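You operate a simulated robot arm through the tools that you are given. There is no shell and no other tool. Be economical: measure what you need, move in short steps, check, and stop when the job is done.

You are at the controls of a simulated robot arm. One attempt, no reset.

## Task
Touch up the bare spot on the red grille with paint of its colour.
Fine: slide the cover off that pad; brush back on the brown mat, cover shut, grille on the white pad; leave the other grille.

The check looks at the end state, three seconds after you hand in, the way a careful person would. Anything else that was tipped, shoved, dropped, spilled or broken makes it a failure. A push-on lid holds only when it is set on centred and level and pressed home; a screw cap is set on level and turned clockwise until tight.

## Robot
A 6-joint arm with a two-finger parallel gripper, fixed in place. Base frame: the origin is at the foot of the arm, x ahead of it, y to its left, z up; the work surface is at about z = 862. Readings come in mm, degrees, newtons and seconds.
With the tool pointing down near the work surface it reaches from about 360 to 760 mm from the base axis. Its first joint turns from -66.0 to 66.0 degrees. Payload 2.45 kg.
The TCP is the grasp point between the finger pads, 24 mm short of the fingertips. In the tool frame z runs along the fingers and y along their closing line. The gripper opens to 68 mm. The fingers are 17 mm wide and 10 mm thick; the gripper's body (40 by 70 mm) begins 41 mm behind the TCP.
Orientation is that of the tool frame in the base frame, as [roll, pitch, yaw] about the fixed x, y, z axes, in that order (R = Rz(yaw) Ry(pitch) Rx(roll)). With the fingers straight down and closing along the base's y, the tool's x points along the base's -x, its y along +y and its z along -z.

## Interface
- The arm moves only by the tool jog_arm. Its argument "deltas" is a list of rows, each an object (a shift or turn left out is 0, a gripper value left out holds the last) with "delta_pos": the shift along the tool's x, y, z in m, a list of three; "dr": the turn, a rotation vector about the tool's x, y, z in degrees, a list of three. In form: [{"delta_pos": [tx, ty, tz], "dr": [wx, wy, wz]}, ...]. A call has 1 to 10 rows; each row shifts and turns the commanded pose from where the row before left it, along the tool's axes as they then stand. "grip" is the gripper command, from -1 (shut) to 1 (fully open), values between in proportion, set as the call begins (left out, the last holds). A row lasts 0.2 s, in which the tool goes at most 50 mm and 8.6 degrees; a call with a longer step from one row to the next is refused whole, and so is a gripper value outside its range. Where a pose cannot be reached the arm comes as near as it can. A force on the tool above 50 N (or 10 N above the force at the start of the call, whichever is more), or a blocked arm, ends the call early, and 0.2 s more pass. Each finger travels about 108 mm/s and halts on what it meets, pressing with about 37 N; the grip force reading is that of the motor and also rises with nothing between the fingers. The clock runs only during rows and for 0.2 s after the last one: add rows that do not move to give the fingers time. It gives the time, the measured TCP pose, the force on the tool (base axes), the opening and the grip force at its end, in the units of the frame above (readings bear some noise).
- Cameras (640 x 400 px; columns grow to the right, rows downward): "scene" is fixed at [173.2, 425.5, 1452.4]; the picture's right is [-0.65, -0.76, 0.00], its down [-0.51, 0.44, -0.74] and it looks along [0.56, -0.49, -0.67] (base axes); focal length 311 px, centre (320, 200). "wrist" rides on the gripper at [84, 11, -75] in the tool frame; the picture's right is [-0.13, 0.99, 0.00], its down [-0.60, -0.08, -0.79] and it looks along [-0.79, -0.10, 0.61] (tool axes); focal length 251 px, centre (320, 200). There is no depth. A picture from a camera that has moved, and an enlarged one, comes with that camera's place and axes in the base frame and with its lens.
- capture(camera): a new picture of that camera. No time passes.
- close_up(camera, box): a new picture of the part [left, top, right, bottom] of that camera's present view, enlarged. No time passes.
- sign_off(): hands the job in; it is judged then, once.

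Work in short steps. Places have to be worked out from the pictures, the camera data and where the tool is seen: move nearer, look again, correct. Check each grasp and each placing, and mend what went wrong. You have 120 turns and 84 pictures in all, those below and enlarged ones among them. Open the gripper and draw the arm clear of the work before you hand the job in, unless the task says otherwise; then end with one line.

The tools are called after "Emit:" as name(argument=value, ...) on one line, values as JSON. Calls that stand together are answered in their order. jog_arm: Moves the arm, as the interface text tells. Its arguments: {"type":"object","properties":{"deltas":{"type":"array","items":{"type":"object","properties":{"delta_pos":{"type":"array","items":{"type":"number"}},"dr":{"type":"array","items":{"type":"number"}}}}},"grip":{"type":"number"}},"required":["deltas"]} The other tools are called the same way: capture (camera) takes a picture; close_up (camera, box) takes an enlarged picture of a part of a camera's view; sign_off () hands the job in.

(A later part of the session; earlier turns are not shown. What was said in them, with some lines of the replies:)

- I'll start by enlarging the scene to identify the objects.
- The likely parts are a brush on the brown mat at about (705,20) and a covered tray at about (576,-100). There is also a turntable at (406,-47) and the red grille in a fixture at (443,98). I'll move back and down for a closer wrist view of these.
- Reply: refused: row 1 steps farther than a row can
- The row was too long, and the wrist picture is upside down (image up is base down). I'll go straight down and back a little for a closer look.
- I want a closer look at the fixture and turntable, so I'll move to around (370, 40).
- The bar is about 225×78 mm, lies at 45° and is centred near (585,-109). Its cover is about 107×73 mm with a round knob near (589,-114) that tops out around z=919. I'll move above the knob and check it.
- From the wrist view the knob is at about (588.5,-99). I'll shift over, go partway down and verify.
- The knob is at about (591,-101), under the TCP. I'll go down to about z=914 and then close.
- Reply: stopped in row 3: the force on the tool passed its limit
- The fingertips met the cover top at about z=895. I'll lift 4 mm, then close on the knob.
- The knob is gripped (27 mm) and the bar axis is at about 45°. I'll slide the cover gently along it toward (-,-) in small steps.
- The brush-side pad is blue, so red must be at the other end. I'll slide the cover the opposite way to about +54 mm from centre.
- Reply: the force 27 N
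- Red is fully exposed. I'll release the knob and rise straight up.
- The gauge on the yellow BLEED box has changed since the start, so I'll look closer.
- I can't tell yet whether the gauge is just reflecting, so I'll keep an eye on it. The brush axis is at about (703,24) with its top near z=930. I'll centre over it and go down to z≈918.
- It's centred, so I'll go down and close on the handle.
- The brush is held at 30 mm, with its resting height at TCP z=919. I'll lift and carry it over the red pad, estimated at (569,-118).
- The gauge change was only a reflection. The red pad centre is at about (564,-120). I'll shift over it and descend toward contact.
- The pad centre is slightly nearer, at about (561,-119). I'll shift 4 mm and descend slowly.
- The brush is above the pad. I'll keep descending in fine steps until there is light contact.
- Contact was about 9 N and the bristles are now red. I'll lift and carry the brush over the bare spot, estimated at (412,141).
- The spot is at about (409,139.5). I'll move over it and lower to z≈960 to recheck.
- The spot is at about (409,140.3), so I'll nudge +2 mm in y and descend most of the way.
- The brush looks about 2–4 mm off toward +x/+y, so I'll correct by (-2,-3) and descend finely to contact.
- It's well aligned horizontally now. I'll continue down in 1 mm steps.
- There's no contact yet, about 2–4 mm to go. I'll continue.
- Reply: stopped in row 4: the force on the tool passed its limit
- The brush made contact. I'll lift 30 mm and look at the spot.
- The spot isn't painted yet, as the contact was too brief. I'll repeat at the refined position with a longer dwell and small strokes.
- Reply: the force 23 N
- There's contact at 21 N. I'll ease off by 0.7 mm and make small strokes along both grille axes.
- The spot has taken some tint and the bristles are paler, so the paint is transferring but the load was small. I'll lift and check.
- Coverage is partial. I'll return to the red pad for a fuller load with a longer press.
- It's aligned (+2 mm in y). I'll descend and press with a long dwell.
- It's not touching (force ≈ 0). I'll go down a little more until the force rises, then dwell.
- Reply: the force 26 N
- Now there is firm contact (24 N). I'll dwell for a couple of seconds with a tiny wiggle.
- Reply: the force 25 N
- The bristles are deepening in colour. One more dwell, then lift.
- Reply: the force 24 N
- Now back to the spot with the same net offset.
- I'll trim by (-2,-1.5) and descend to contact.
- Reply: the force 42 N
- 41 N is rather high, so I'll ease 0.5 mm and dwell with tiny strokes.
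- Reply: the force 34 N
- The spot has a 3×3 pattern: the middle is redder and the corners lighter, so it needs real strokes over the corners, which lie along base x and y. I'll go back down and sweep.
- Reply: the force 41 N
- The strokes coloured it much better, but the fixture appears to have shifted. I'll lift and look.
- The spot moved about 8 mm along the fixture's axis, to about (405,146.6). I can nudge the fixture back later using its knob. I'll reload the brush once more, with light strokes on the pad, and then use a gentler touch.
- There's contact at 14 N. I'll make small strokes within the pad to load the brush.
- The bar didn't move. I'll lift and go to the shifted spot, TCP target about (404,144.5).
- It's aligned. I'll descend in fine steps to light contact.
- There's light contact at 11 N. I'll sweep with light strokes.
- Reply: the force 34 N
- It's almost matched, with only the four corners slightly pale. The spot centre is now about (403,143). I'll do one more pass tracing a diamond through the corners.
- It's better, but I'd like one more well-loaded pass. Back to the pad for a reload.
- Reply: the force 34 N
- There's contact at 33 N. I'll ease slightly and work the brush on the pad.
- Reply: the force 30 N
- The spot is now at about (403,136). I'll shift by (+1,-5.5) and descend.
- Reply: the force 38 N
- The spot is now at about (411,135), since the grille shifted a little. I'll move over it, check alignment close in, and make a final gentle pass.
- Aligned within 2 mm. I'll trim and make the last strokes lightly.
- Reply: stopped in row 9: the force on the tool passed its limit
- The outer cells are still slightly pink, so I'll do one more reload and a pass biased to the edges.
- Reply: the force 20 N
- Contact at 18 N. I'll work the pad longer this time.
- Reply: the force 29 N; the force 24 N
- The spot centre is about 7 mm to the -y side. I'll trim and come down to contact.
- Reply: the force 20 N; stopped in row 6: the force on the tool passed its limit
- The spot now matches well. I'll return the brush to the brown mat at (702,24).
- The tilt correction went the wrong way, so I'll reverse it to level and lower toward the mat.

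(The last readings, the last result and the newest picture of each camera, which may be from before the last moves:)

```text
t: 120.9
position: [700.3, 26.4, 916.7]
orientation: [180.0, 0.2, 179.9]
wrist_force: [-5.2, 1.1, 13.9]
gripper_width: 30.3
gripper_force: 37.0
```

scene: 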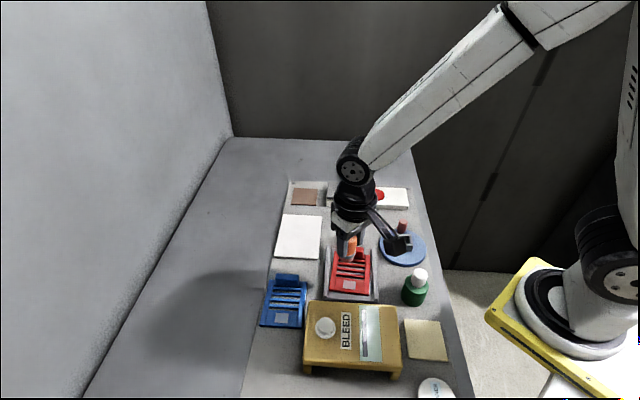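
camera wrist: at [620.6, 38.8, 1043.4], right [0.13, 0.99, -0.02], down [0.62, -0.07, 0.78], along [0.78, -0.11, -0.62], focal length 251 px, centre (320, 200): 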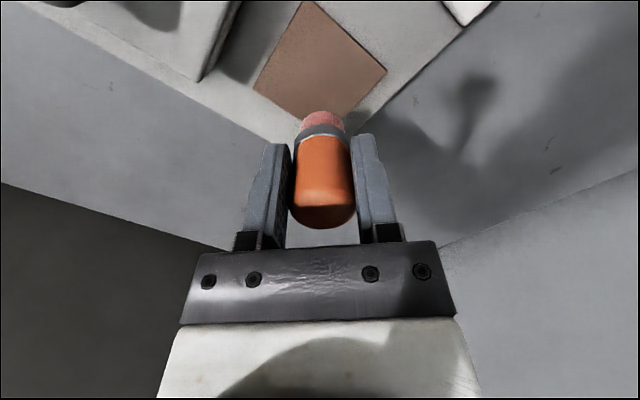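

The brush is touching the mat (14 N). I'll ease slightly, open and rise straight up.

Emit:
jog_arm(deltas=[{"delta_pos": [0, 0, -0.0006]}, {}])

Emit:
jog_arm(deltas=[{}, {}, {}], grip=1)

Emit:
jog_arm(deltas=[{"delta_pos": [0, 0, -0.03]}, {"delta_pos": [0, 0, -0.04]}, {"delta_pos": [0.03, -0.035, 0]}, {"delta_pos": [0.03, -0.035, 0]}, {"delta_pos": [0.014, -0.016, 0]}, {}])

Emit:
capture(camera="wrist")

```text
t: 121.5
position: [699.2, 25.1, 916.7]
orientation: [179.9, 0.2, 179.8]
wrist_force: [-3.0, 2.0, 15.4]
gripper_width: 30.2
gripper_force: 37.3
```

```text
t: 122.3
position: [698.7, 24.2, 915.8]
orientation: [179.9, 0.0, 179.9]
wrist_force: [0.0, 0.5, 0.5]
gripper_width: 68.3
gripper_force: 0.1
```

```text
t: 123.7
position: [622.2, -61.2, 986.7]
orientation: [179.9, 0.1, 179.9]
wrist_force: [0.4, -0.9, -0.1]
gripper_width: 68.1
gripper_force: 0.1
```

```text
15 pictures are left
camera wrist: at [539.3, -48.7, 1060.3], right [0.13, 0.99, 0.0], down [0.6, -0.08, 0.79], along [0.79, -0.1, -0.61], focal length 251 px, centre (320, 200)
```

wrist: 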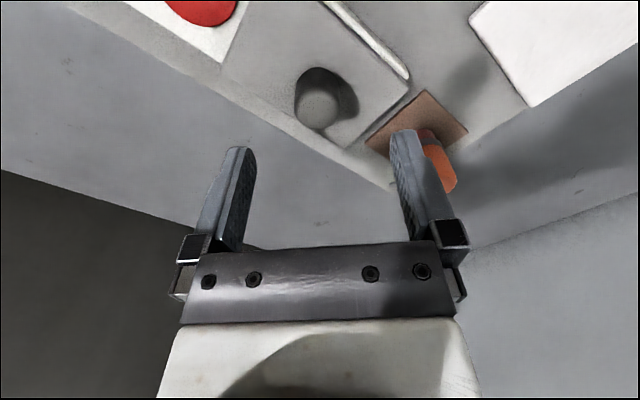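

The brush is standing on the mat and the knob is at about (624,-60). I'll descend and grip it.

Emit:
jog_arm(deltas=[{"delta_pos": [-0.004, 0.001, 0.03]}, {"delta_pos": [0, 0, 0.025]}, {"delta_pos": [0, 0, 0.007]}, {}])

Emit:
jog_arm(deltas=[{}, {}, {}], grip=-1)

```text
t: 124.7
position: [628.3, -59.9, 924.6]
orientation: [179.9, 0.1, 179.8]
wrist_force: [-0.3, -0.4, 0.2]
gripper_width: 68.0
gripper_force: 0.0
```

```text
t: 125.5
position: [629.0, -62.8, 924.2]
orientation: [-180.0, 0.2, 179.7]
wrist_force: [5.4, -29.3, -6.1]
gripper_width: 26.8
gripper_force: 41.7
```

It's gripped. I'll slide the cover back to its original centred position, about (591,-100).

Emit:
jog_arm(deltas=[{"delta_pos": [0.008, -0.008, 0]}, {"delta_pos": [0.008, -0.008, 0]}, {"delta_pos": [0.008, -0.008, 0]}, {"delta_pos": [0.008, -0.008, 0]}, {"delta_pos": [0.006, -0.007, 0]}, {}])

Emit:
close_up(camera="scene", box=[280, 165, 420, 245])

```text
t: 126.9
position: [591.5, -99.6, 922.9]
orientation: [179.9, 0.3, 179.9]
wrist_force: [12.6, -9.5, -1.1]
gripper_width: 26.8
gripper_force: 41.9
```

```text
4.57 times, centred on (350, 205) of scene
camera zoom: at [173.6, 425.2, 1452.4], right [-0.65, -0.76, 0.0], down [-0.51, 0.44, -0.74], along [0.56, -0.49, -0.67], focal length 1422 px, centre (183, 177)
```

zoom: 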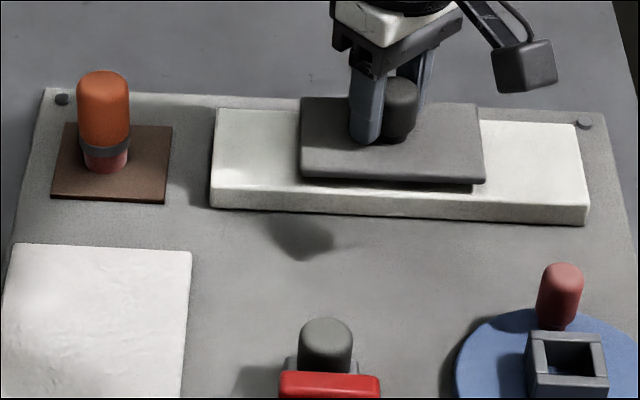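

The cover is about 4 mm short of centre, so I'll slide 3 mm more on each axis, then release.

Emit:
jog_arm(deltas=[{"delta_pos": [0.003, -0.003, 0]}, {}])

Emit:
jog_arm(deltas=[{}, {}, {}], grip=1)

Emit:
jog_arm(deltas=[{"delta_pos": [0, 0, -0.04]}, {"delta_pos": [0, 0, -0.045]}, {"delta_pos": [0.035, 0.03, -0.01]}, {"delta_pos": [0.035, 0.03, -0.01]}, {"delta_pos": [0.035, 0.03, -0.01]}, {"delta_pos": [0.03, 0.03, 0]}, {}])

Emit:
capture(camera="scene")

Emit:
capture(camera="wrist")

```text
t: 127.5
position: [588.7, -102.5, 924.3]
orientation: [179.9, 0.3, 180.0]
wrist_force: [9.8, -7.1, 2.7]
gripper_width: 26.7
gripper_force: 41.6
```

```text
t: 128.3
position: [589.0, -101.3, 925.0]
orientation: [179.9, -0.1, 179.8]
wrist_force: [-0.5, 0.6, 0.3]
gripper_width: 68.1
gripper_force: 0.0
```

```text
t: 129.9
position: [454.0, 19.0, 1037.8]
orientation: [179.9, 0.2, 180.0]
wrist_force: [0.2, 0.1, 0.7]
gripper_width: 68.2
gripper_force: 0.0
```

```text
13 pictures are left
```

scene: 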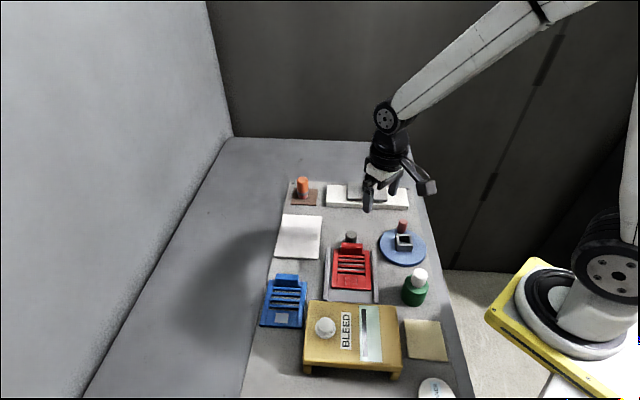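

```text
12 pictures are left
camera wrist: at [369.2, 31.5, 1112.2], right [0.13, 0.99, 0.0], down [0.6, -0.08, 0.79], along [0.79, -0.1, -0.61], focal length 251 px, centre (320, 200)
```

wrist: 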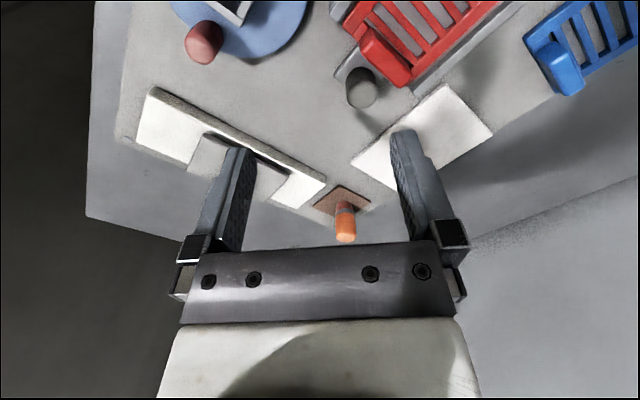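

The cover is centred and the brush is fine. Next is the grille. I'll hover over its tab at about (465,71) and yaw 45° so the fingers close across the tab's width, away from the fixture knob. Then I'll look.

Emit:
jog_arm(deltas=[{"delta_pos": [-0.005, 0.026, 0.01]}, {"delta_pos": [-0.006, 0.026, 0.01]}, {"dr": [0, 0, 7.5]}, {"dr": [0, 0, 7.5]}, {"dr": [0, 0, 7.5]}, {"dr": [0, 0, 7.5]}, {"dr": [0, 0, 7.5]}, {"dr": [0, 0, 7.5]}, {}], grip=0.77)

Emit:
capture(camera="wrist")

```text
t: 131.9
position: [463.8, 70.3, 1018.2]
orientation: [179.9, -0.1, 134.7]
wrist_force: [0.7, 0.8, 0.3]
gripper_width: 60.0
gripper_force: 0.1
```

```text
11 pictures are left
camera wrist: at [412.4, 139.1, 1091.9], right [0.79, 0.61, 0.0], down [0.37, -0.49, 0.79], along [0.48, -0.63, -0.61], focal length 251 px, centre (320, 200)
```

wrist: 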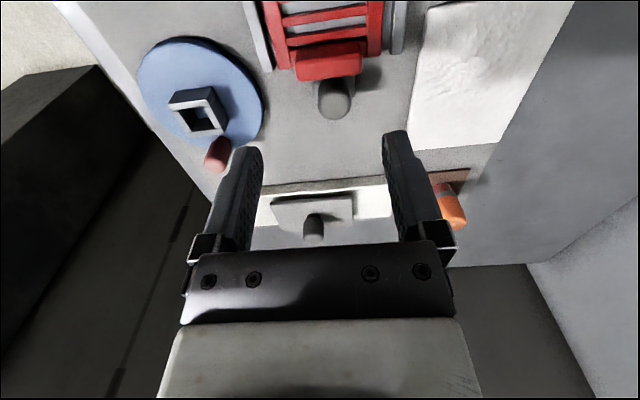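

Emit:
close_up(camera="wrist", box=[230, 0, 430, 125])

```text
3.20 times, centred on (330, 62) of wrist
camera zoom: at [412.4, 139.1, 1091.9], right [0.79, 0.61, 0.0], down [0.37, -0.49, 0.79], along [0.48, -0.63, -0.61], focal length 805 px, centre (288, 640)
```

zoom: 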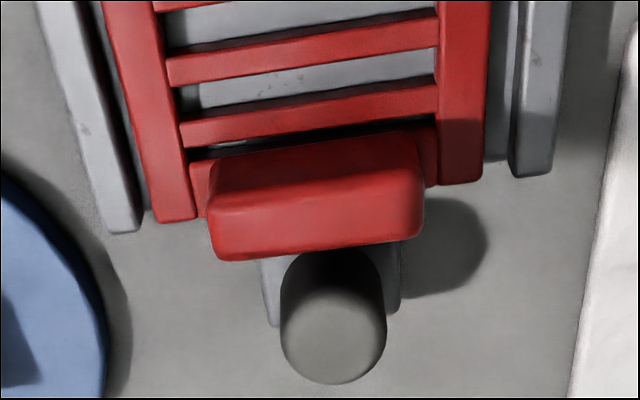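

The tab centre is at about (473,71.5), 50 mm wide and aligned within 2° of the closing line. I'll shift and descend to z≈940 for a check.

Emit:
jog_arm(deltas=[{"delta_pos": [-0.0058, 0.0075, 0.02]}, {"delta_pos": [0, 0, 0.03]}, {"delta_pos": [0, 0, 0.028], "dr": [0, 0, 1.5]}, {}])

Emit:
capture(camera="wrist")

```text
t: 132.9
position: [472.4, 71.3, 940.5]
orientation: [-180.0, 0.0, 133.4]
wrist_force: [0.1, 0.2, -0.1]
gripper_width: 60.1
gripper_force: 0.1
```

```text
9 pictures are left
camera wrist: at [423.4, 141.1, 1014.8], right [0.81, 0.59, 0.0], down [0.36, -0.49, 0.79], along [0.47, -0.64, -0.61], focal length 251 px, centre (320, 200)
```

wrist: 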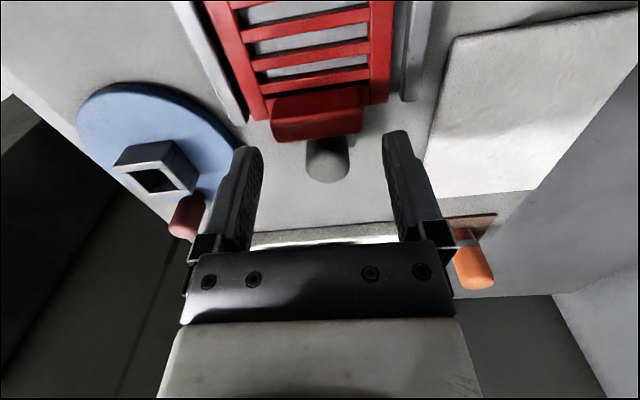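

It's well centred. I'll descend to z≈910 and close.

Emit:
jog_arm(deltas=[{"delta_pos": [0, 0, 0.015]}, {"delta_pos": [0, 0, 0.009]}, {"delta_pos": [0, 0, 0.005]}, {}])

Emit:
jog_arm(deltas=[{}, {}, {}], grip=-1)

Emit:
capture(camera="wrist")

```text
t: 133.9
position: [473.5, 72.2, 913.3]
orientation: [179.9, 0.0, 133.3]
wrist_force: [-0.8, 0.0, 0.3]
gripper_width: 60.1
gripper_force: 0.1
```

```text
t: 134.7
position: [473.2, 72.3, 912.0]
orientation: [179.8, 0.0, 133.3]
wrist_force: [0.4, -0.8, -0.7]
gripper_width: 49.4
gripper_force: 37.7
```

```text
8 pictures are left
camera wrist: at [423.1, 142.1, 986.3], right [0.81, 0.59, 0.0], down [0.36, -0.49, 0.79], along [0.47, -0.64, -0.61], focal length 251 px, centre (320, 200)
```

wrist: 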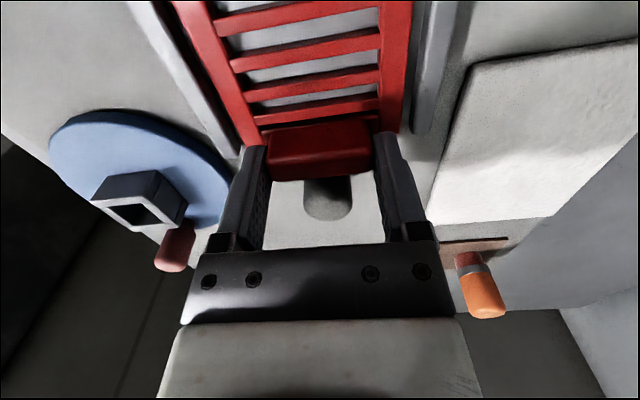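

The tab is gripped (49.4 mm). The white pad centre is about (601,128), so the tab should go to about (639,92.5). I'll lift gently and check the grille hangs level.

Emit:
jog_arm(deltas=[{"delta_pos": [0, 0, -0.01]}, {"delta_pos": [0, 0, -0.03]}, {"delta_pos": [0, 0, -0.035]}, {}])

Emit:
close_up(camera="scene", box=[260, 180, 440, 310])

```text
t: 135.7
position: [473.5, 73.7, 986.1]
orientation: [-180.0, -0.1, 133.4]
wrist_force: [-0.2, -0.4, -1.2]
gripper_width: 49.6
gripper_force: 36.8
```

```text
3.08 times, centred on (350, 245) of scene
camera zoom: at [173.3, 425.5, 1452.4], right [-0.65, -0.76, 0.0], down [-0.51, 0.44, -0.74], along [0.56, -0.49, -0.67], focal length 957 px, centre (228, 62)
```

zoom: 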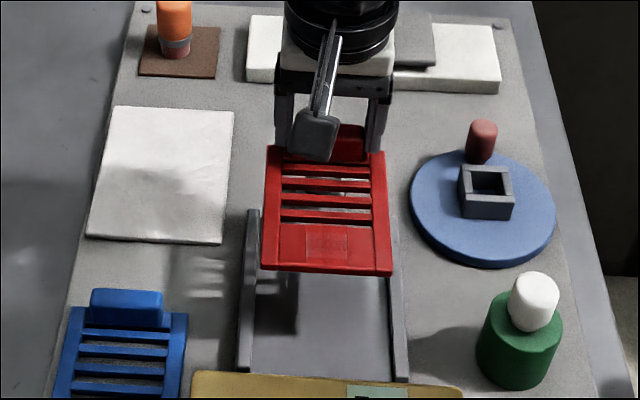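

The grille lifted level. I'll carry it over the white pad with a 3° yaw trim.

Emit:
jog_arm(deltas=[{"delta_pos": [-0.0199, 0.0269, 0]}, {"delta_pos": [-0.0199, 0.0269, 0]}, {"delta_pos": [-0.0199, 0.0269, 0]}, {"delta_pos": [-0.0199, 0.0269, 0]}, {"delta_pos": [-0.0199, 0.0269, 0]}, {"delta_pos": [0, 0, 0.03], "dr": [0, 0, -3]}, {}])

Emit:
close_up(camera="scene", box=[250, 165, 400, 275])

```text
t: 137.3
position: [639.7, 90.9, 955.4]
orientation: [179.9, 0.0, 136.4]
wrist_force: [0.7, -0.5, -1.8]
gripper_width: 49.3
gripper_force: 36.7
```

```text
3.64 times, centred on (325, 220) of scene
camera zoom: at [173.3, 425.5, 1452.4], right [-0.65, -0.76, 0.0], down [-0.51, 0.44, -0.74], along [0.56, -0.49, -0.67], focal length 1131 px, centre (302, 127)
```

zoom: 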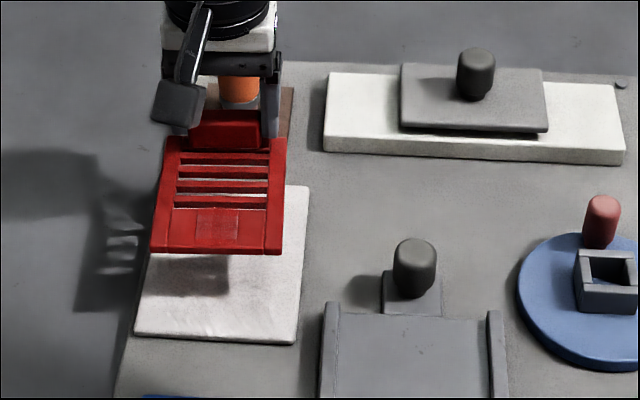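

Accounting for height, the grille should go about 12 mm further along +tool x and 4 mm toward -tool y to centre on the pad. I'll shift and lower.

Emit:
jog_arm(deltas=[{"delta_pos": [0.012, -0.004, 0]}, {"delta_pos": [0, 0, 0.02]}, {"delta_pos": [0, 0, 0.014]}, {"delta_pos": [0, 0, 0.003]}, {}])

Emit:
jog_arm(deltas=[{"delta_pos": [0, 0, 0.0015]}, {"delta_pos": [0, 0, 0.0015]}, {"delta_pos": [0, 0, 0.001]}, {"delta_pos": [0, 0, 0.001]}, {}])

```text
t: 138.5
position: [628.1, 97.4, 918.5]
orientation: [179.9, 0.0, 136.4]
wrist_force: [0.0, -0.4, -1.8]
gripper_width: 49.4
gripper_force: 37.1
```

```text
t: 139.7
position: [628.0, 97.1, 913.6]
orientation: [179.9, 0.0, 136.4]
wrist_force: [0.0, 0.3, -1.7]
gripper_width: 49.6
gripper_force: 36.4
```

Still free. I'll lower in finer steps until it touches.

Emit:
jog_arm(deltas=[{"delta_pos": [0, 0, 0.001]}, {"delta_pos": [0, 0, 0.001]}, {"delta_pos": [0, 0, 0.001]}, {}])

```text
t: 140.7
position: [628.0, 95.4, 910.5]
orientation: [179.9, 0.0, 136.3]
wrist_force: [-0.2, 0.7, -1.4]
gripper_width: 49.2
gripper_force: 37.1
```

Emit:
jog_arm(deltas=[{"delta_pos": [0, 0, 0.001]}, {"delta_pos": [0, 0, 0.001]}, {"delta_pos": [0, 0, 0.001]}, {}])

```text
t: 141.7
position: [628.8, 96.8, 910.6]
orientation: [179.8, 0.0, 136.4]
wrist_force: [-4.2, -5.7, 18.1]
gripper_width: 49.2
gripper_force: 36.9
```

The grille has touched down on the pad. I'll ease off, open to 60 mm and rise clear.

Emit:
jog_arm(deltas=[{"delta_pos": [0, 0, -0.001]}, {}])

Emit:
jog_arm(deltas=[{}, {}, {}], grip=0.77)

Emit:
jog_arm(deltas=[{"delta_pos": [0, 0, -0.03]}, {"delta_pos": [0, 0, -0.04]}, {"delta_pos": [0, -0.04, 0]}, {"delta_pos": [0, -0.04, 0]}, {"delta_pos": [0, -0.04, 0]}, {}])

Emit:
close_up(camera="scene", box=[240, 165, 440, 310])

```text
t: 142.3
position: [628.3, 97.6, 910.0]
orientation: [179.7, 0.1, 136.4]
wrist_force: [0.7, -2.9, 13.1]
gripper_width: 49.2
gripper_force: 37.1
```

```text
t: 143.1
position: [628.6, 97.5, 908.4]
orientation: [179.9, 0.0, 136.4]
wrist_force: [-0.1, -0.9, -0.3]
gripper_width: 60.4
gripper_force: 0.1
```

```text
t: 144.5
position: [545.8, 9.1, 978.9]
orientation: [179.9, 0.2, 136.3]
wrist_force: [-0.5, -0.1, -0.4]
gripper_width: 60.2
gripper_force: 0.0
```

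```text
2.76 times, centred on (340, 238) of scene
camera zoom: at [173.2, 425.5, 1452.4], right [-0.65, -0.76, 0.0], down [-0.51, 0.44, -0.74], along [0.56, -0.49, -0.67], focal length 858 px, centre (265, 97)
```

zoom: 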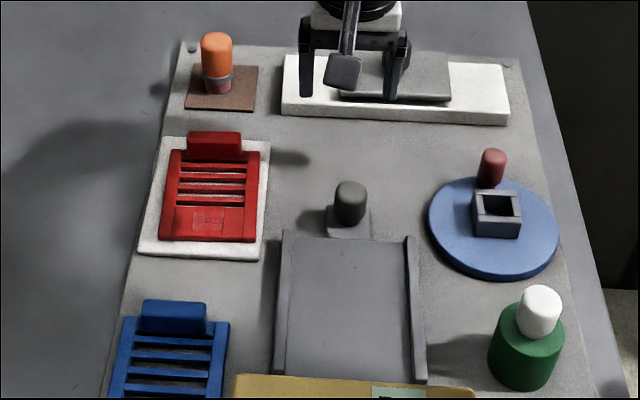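

The grille is on the white pad, the brush is on its mat and the cover is shut. The empty fixture drifted roughly 10–13 mm, so I'll restore it by its knob, which is at about (492,54). I'll move above it and look.

Emit:
jog_arm(deltas=[{"delta_pos": [0.035, -0.0024, 0]}, {"delta_pos": [0.035, -0.0024, 0]}, {"delta_pos": [0, 0, 0.025]}, {}], grip=1)

Emit:
capture(camera="wrist")

```text
t: 145.5
position: [490.7, 55.6, 956.3]
orientation: [179.9, 0.0, 136.5]
wrist_force: [0.0, 0.4, 0.3]
gripper_width: 68.2
gripper_force: 0.0
```

```text
4 pictures are left
camera wrist: at [438.0, 122.9, 1029.2], right [0.78, 0.63, 0.0], down [0.38, -0.47, 0.79], along [0.5, -0.62, -0.61], focal length 251 px, centre (320, 200)
```

wrist: 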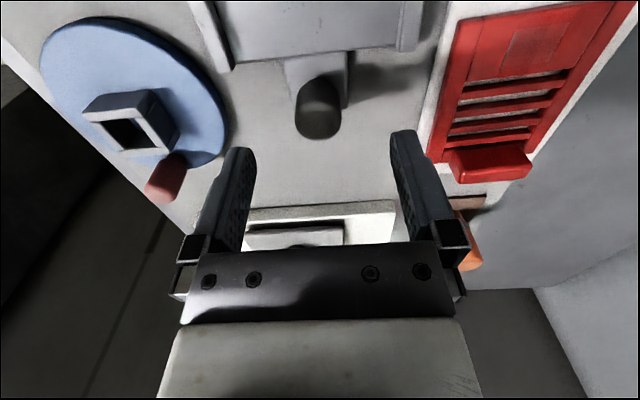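

The knob is at (491,55), directly beneath. I'll descend and grip.

Emit:
jog_arm(deltas=[{"delta_pos": [0, 0, 0.025]}, {"delta_pos": [0, 0, 0.02]}, {"delta_pos": [0, 0, 0.005]}, {}])

Emit:
jog_arm(deltas=[{}, {}, {}], grip=-1)

```text
t: 146.5
position: [490.5, 55.4, 905.1]
orientation: [179.9, 0.0, 136.4]
wrist_force: [-0.7, 0.5, 0.4]
gripper_width: 68.0
gripper_force: 0.1
```

```text
t: 147.3
position: [490.5, 54.6, 905.0]
orientation: [-180.0, -0.1, 136.5]
wrist_force: [-6.3, -9.5, 0.9]
gripper_width: 27.9
gripper_force: 42.5
```

Comparing with the initial pictures, the knob started about 9 mm further along -tool x. I'll slide it back slowly, release and rise.

Emit:
jog_arm(deltas=[{"delta_pos": [-0.003, 0, 0]}, {"delta_pos": [-0.003, 0, 0]}, {"delta_pos": [-0.003, 0, 0]}, {}])

Emit:
close_up(camera="scene", box=[310, 220, 430, 305])

```text
t: 148.3
position: [495.5, 49.1, 904.5]
orientation: [-179.9, -0.2, 136.3]
wrist_force: [-26.6, -14.2, 33.2]
gripper_width: 28.0
gripper_force: 42.7
```

```text
4.71 times, centred on (370, 262) of scene
camera zoom: at [172.0, 425.0, 1452.7], right [-0.65, -0.76, 0.0], down [-0.51, 0.44, -0.74], along [0.56, -0.49, -0.67], focal length 1464 px, centre (85, -94)
```

zoom: 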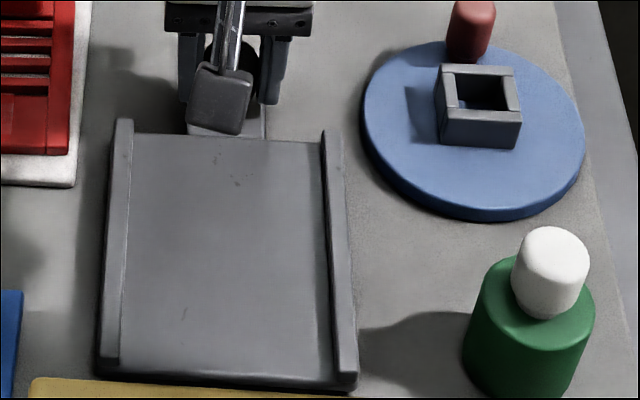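

The fixture is back at its original pixels. I'll release, rise and withdraw to a clear pose.

Emit:
jog_arm(deltas=[{}, {}, {}], grip=1)

Emit:
jog_arm(deltas=[{"delta_pos": [0, 0, -0.03]}, {"delta_pos": [0, 0, -0.045]}, {"delta_pos": [0, 0, -0.045]}, {"delta_pos": [0, 0, -0.045]}, {"delta_pos": [0, -0.04, -0.02]}, {"delta_pos": [0, -0.045, 0]}, {"delta_pos": [0, -0.045, 0]}, {}])

Emit:
capture(camera="scene")

Emit:
close_up(camera="scene", box=[265, 170, 415, 270])

```text
t: 149.1
position: [498.7, 49.1, 902.9]
orientation: [179.8, 0.0, 136.4]
wrist_force: [-0.4, 0.4, 0.8]
gripper_width: 68.0
gripper_force: 0.1
```

```text
t: 150.9
position: [406.9, -45.0, 1087.4]
orientation: [179.8, 0.0, 136.3]
wrist_force: [0.0, -0.1, 0.2]
gripper_width: 67.9
gripper_force: 0.0
```

```text
2 pictures are left
```

scene: 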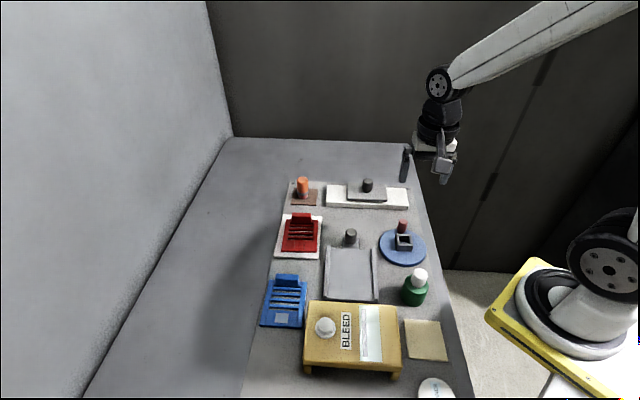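

```text
4.00 times, centred on (340, 220) of scene
camera zoom: at [173.2, 425.5, 1452.4], right [-0.65, -0.76, 0.0], down [-0.51, 0.44, -0.74], along [0.56, -0.49, -0.67], focal length 1244 px, centre (240, 120)
```

zoom: 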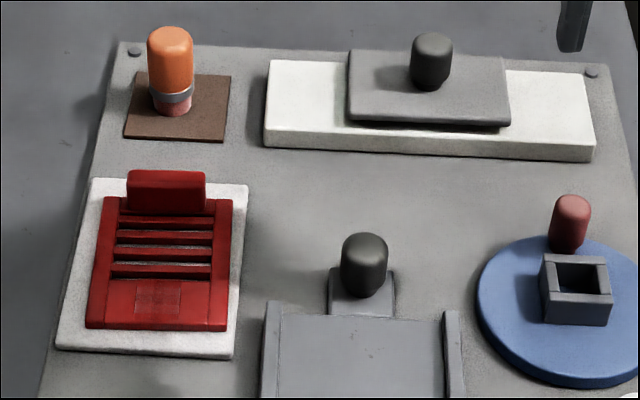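

The pictures show the spot painted red, the grille within the white pad, the brush standing on its mat and the cover centred and shut. The blue grille is unmoved and the arm is clear, so I'm handing in.

Emit:
sign_off()

```text
The job is handed in.
```

The red grille's bare spot is painted red, though a faint outline still shows close up, and the grille is on the white pad. The brush is back on the brown mat, the cover is shut and the blue grille is untouched. The grille's holder slid about 10 mm while I was painting, and I moved it back to where it started.
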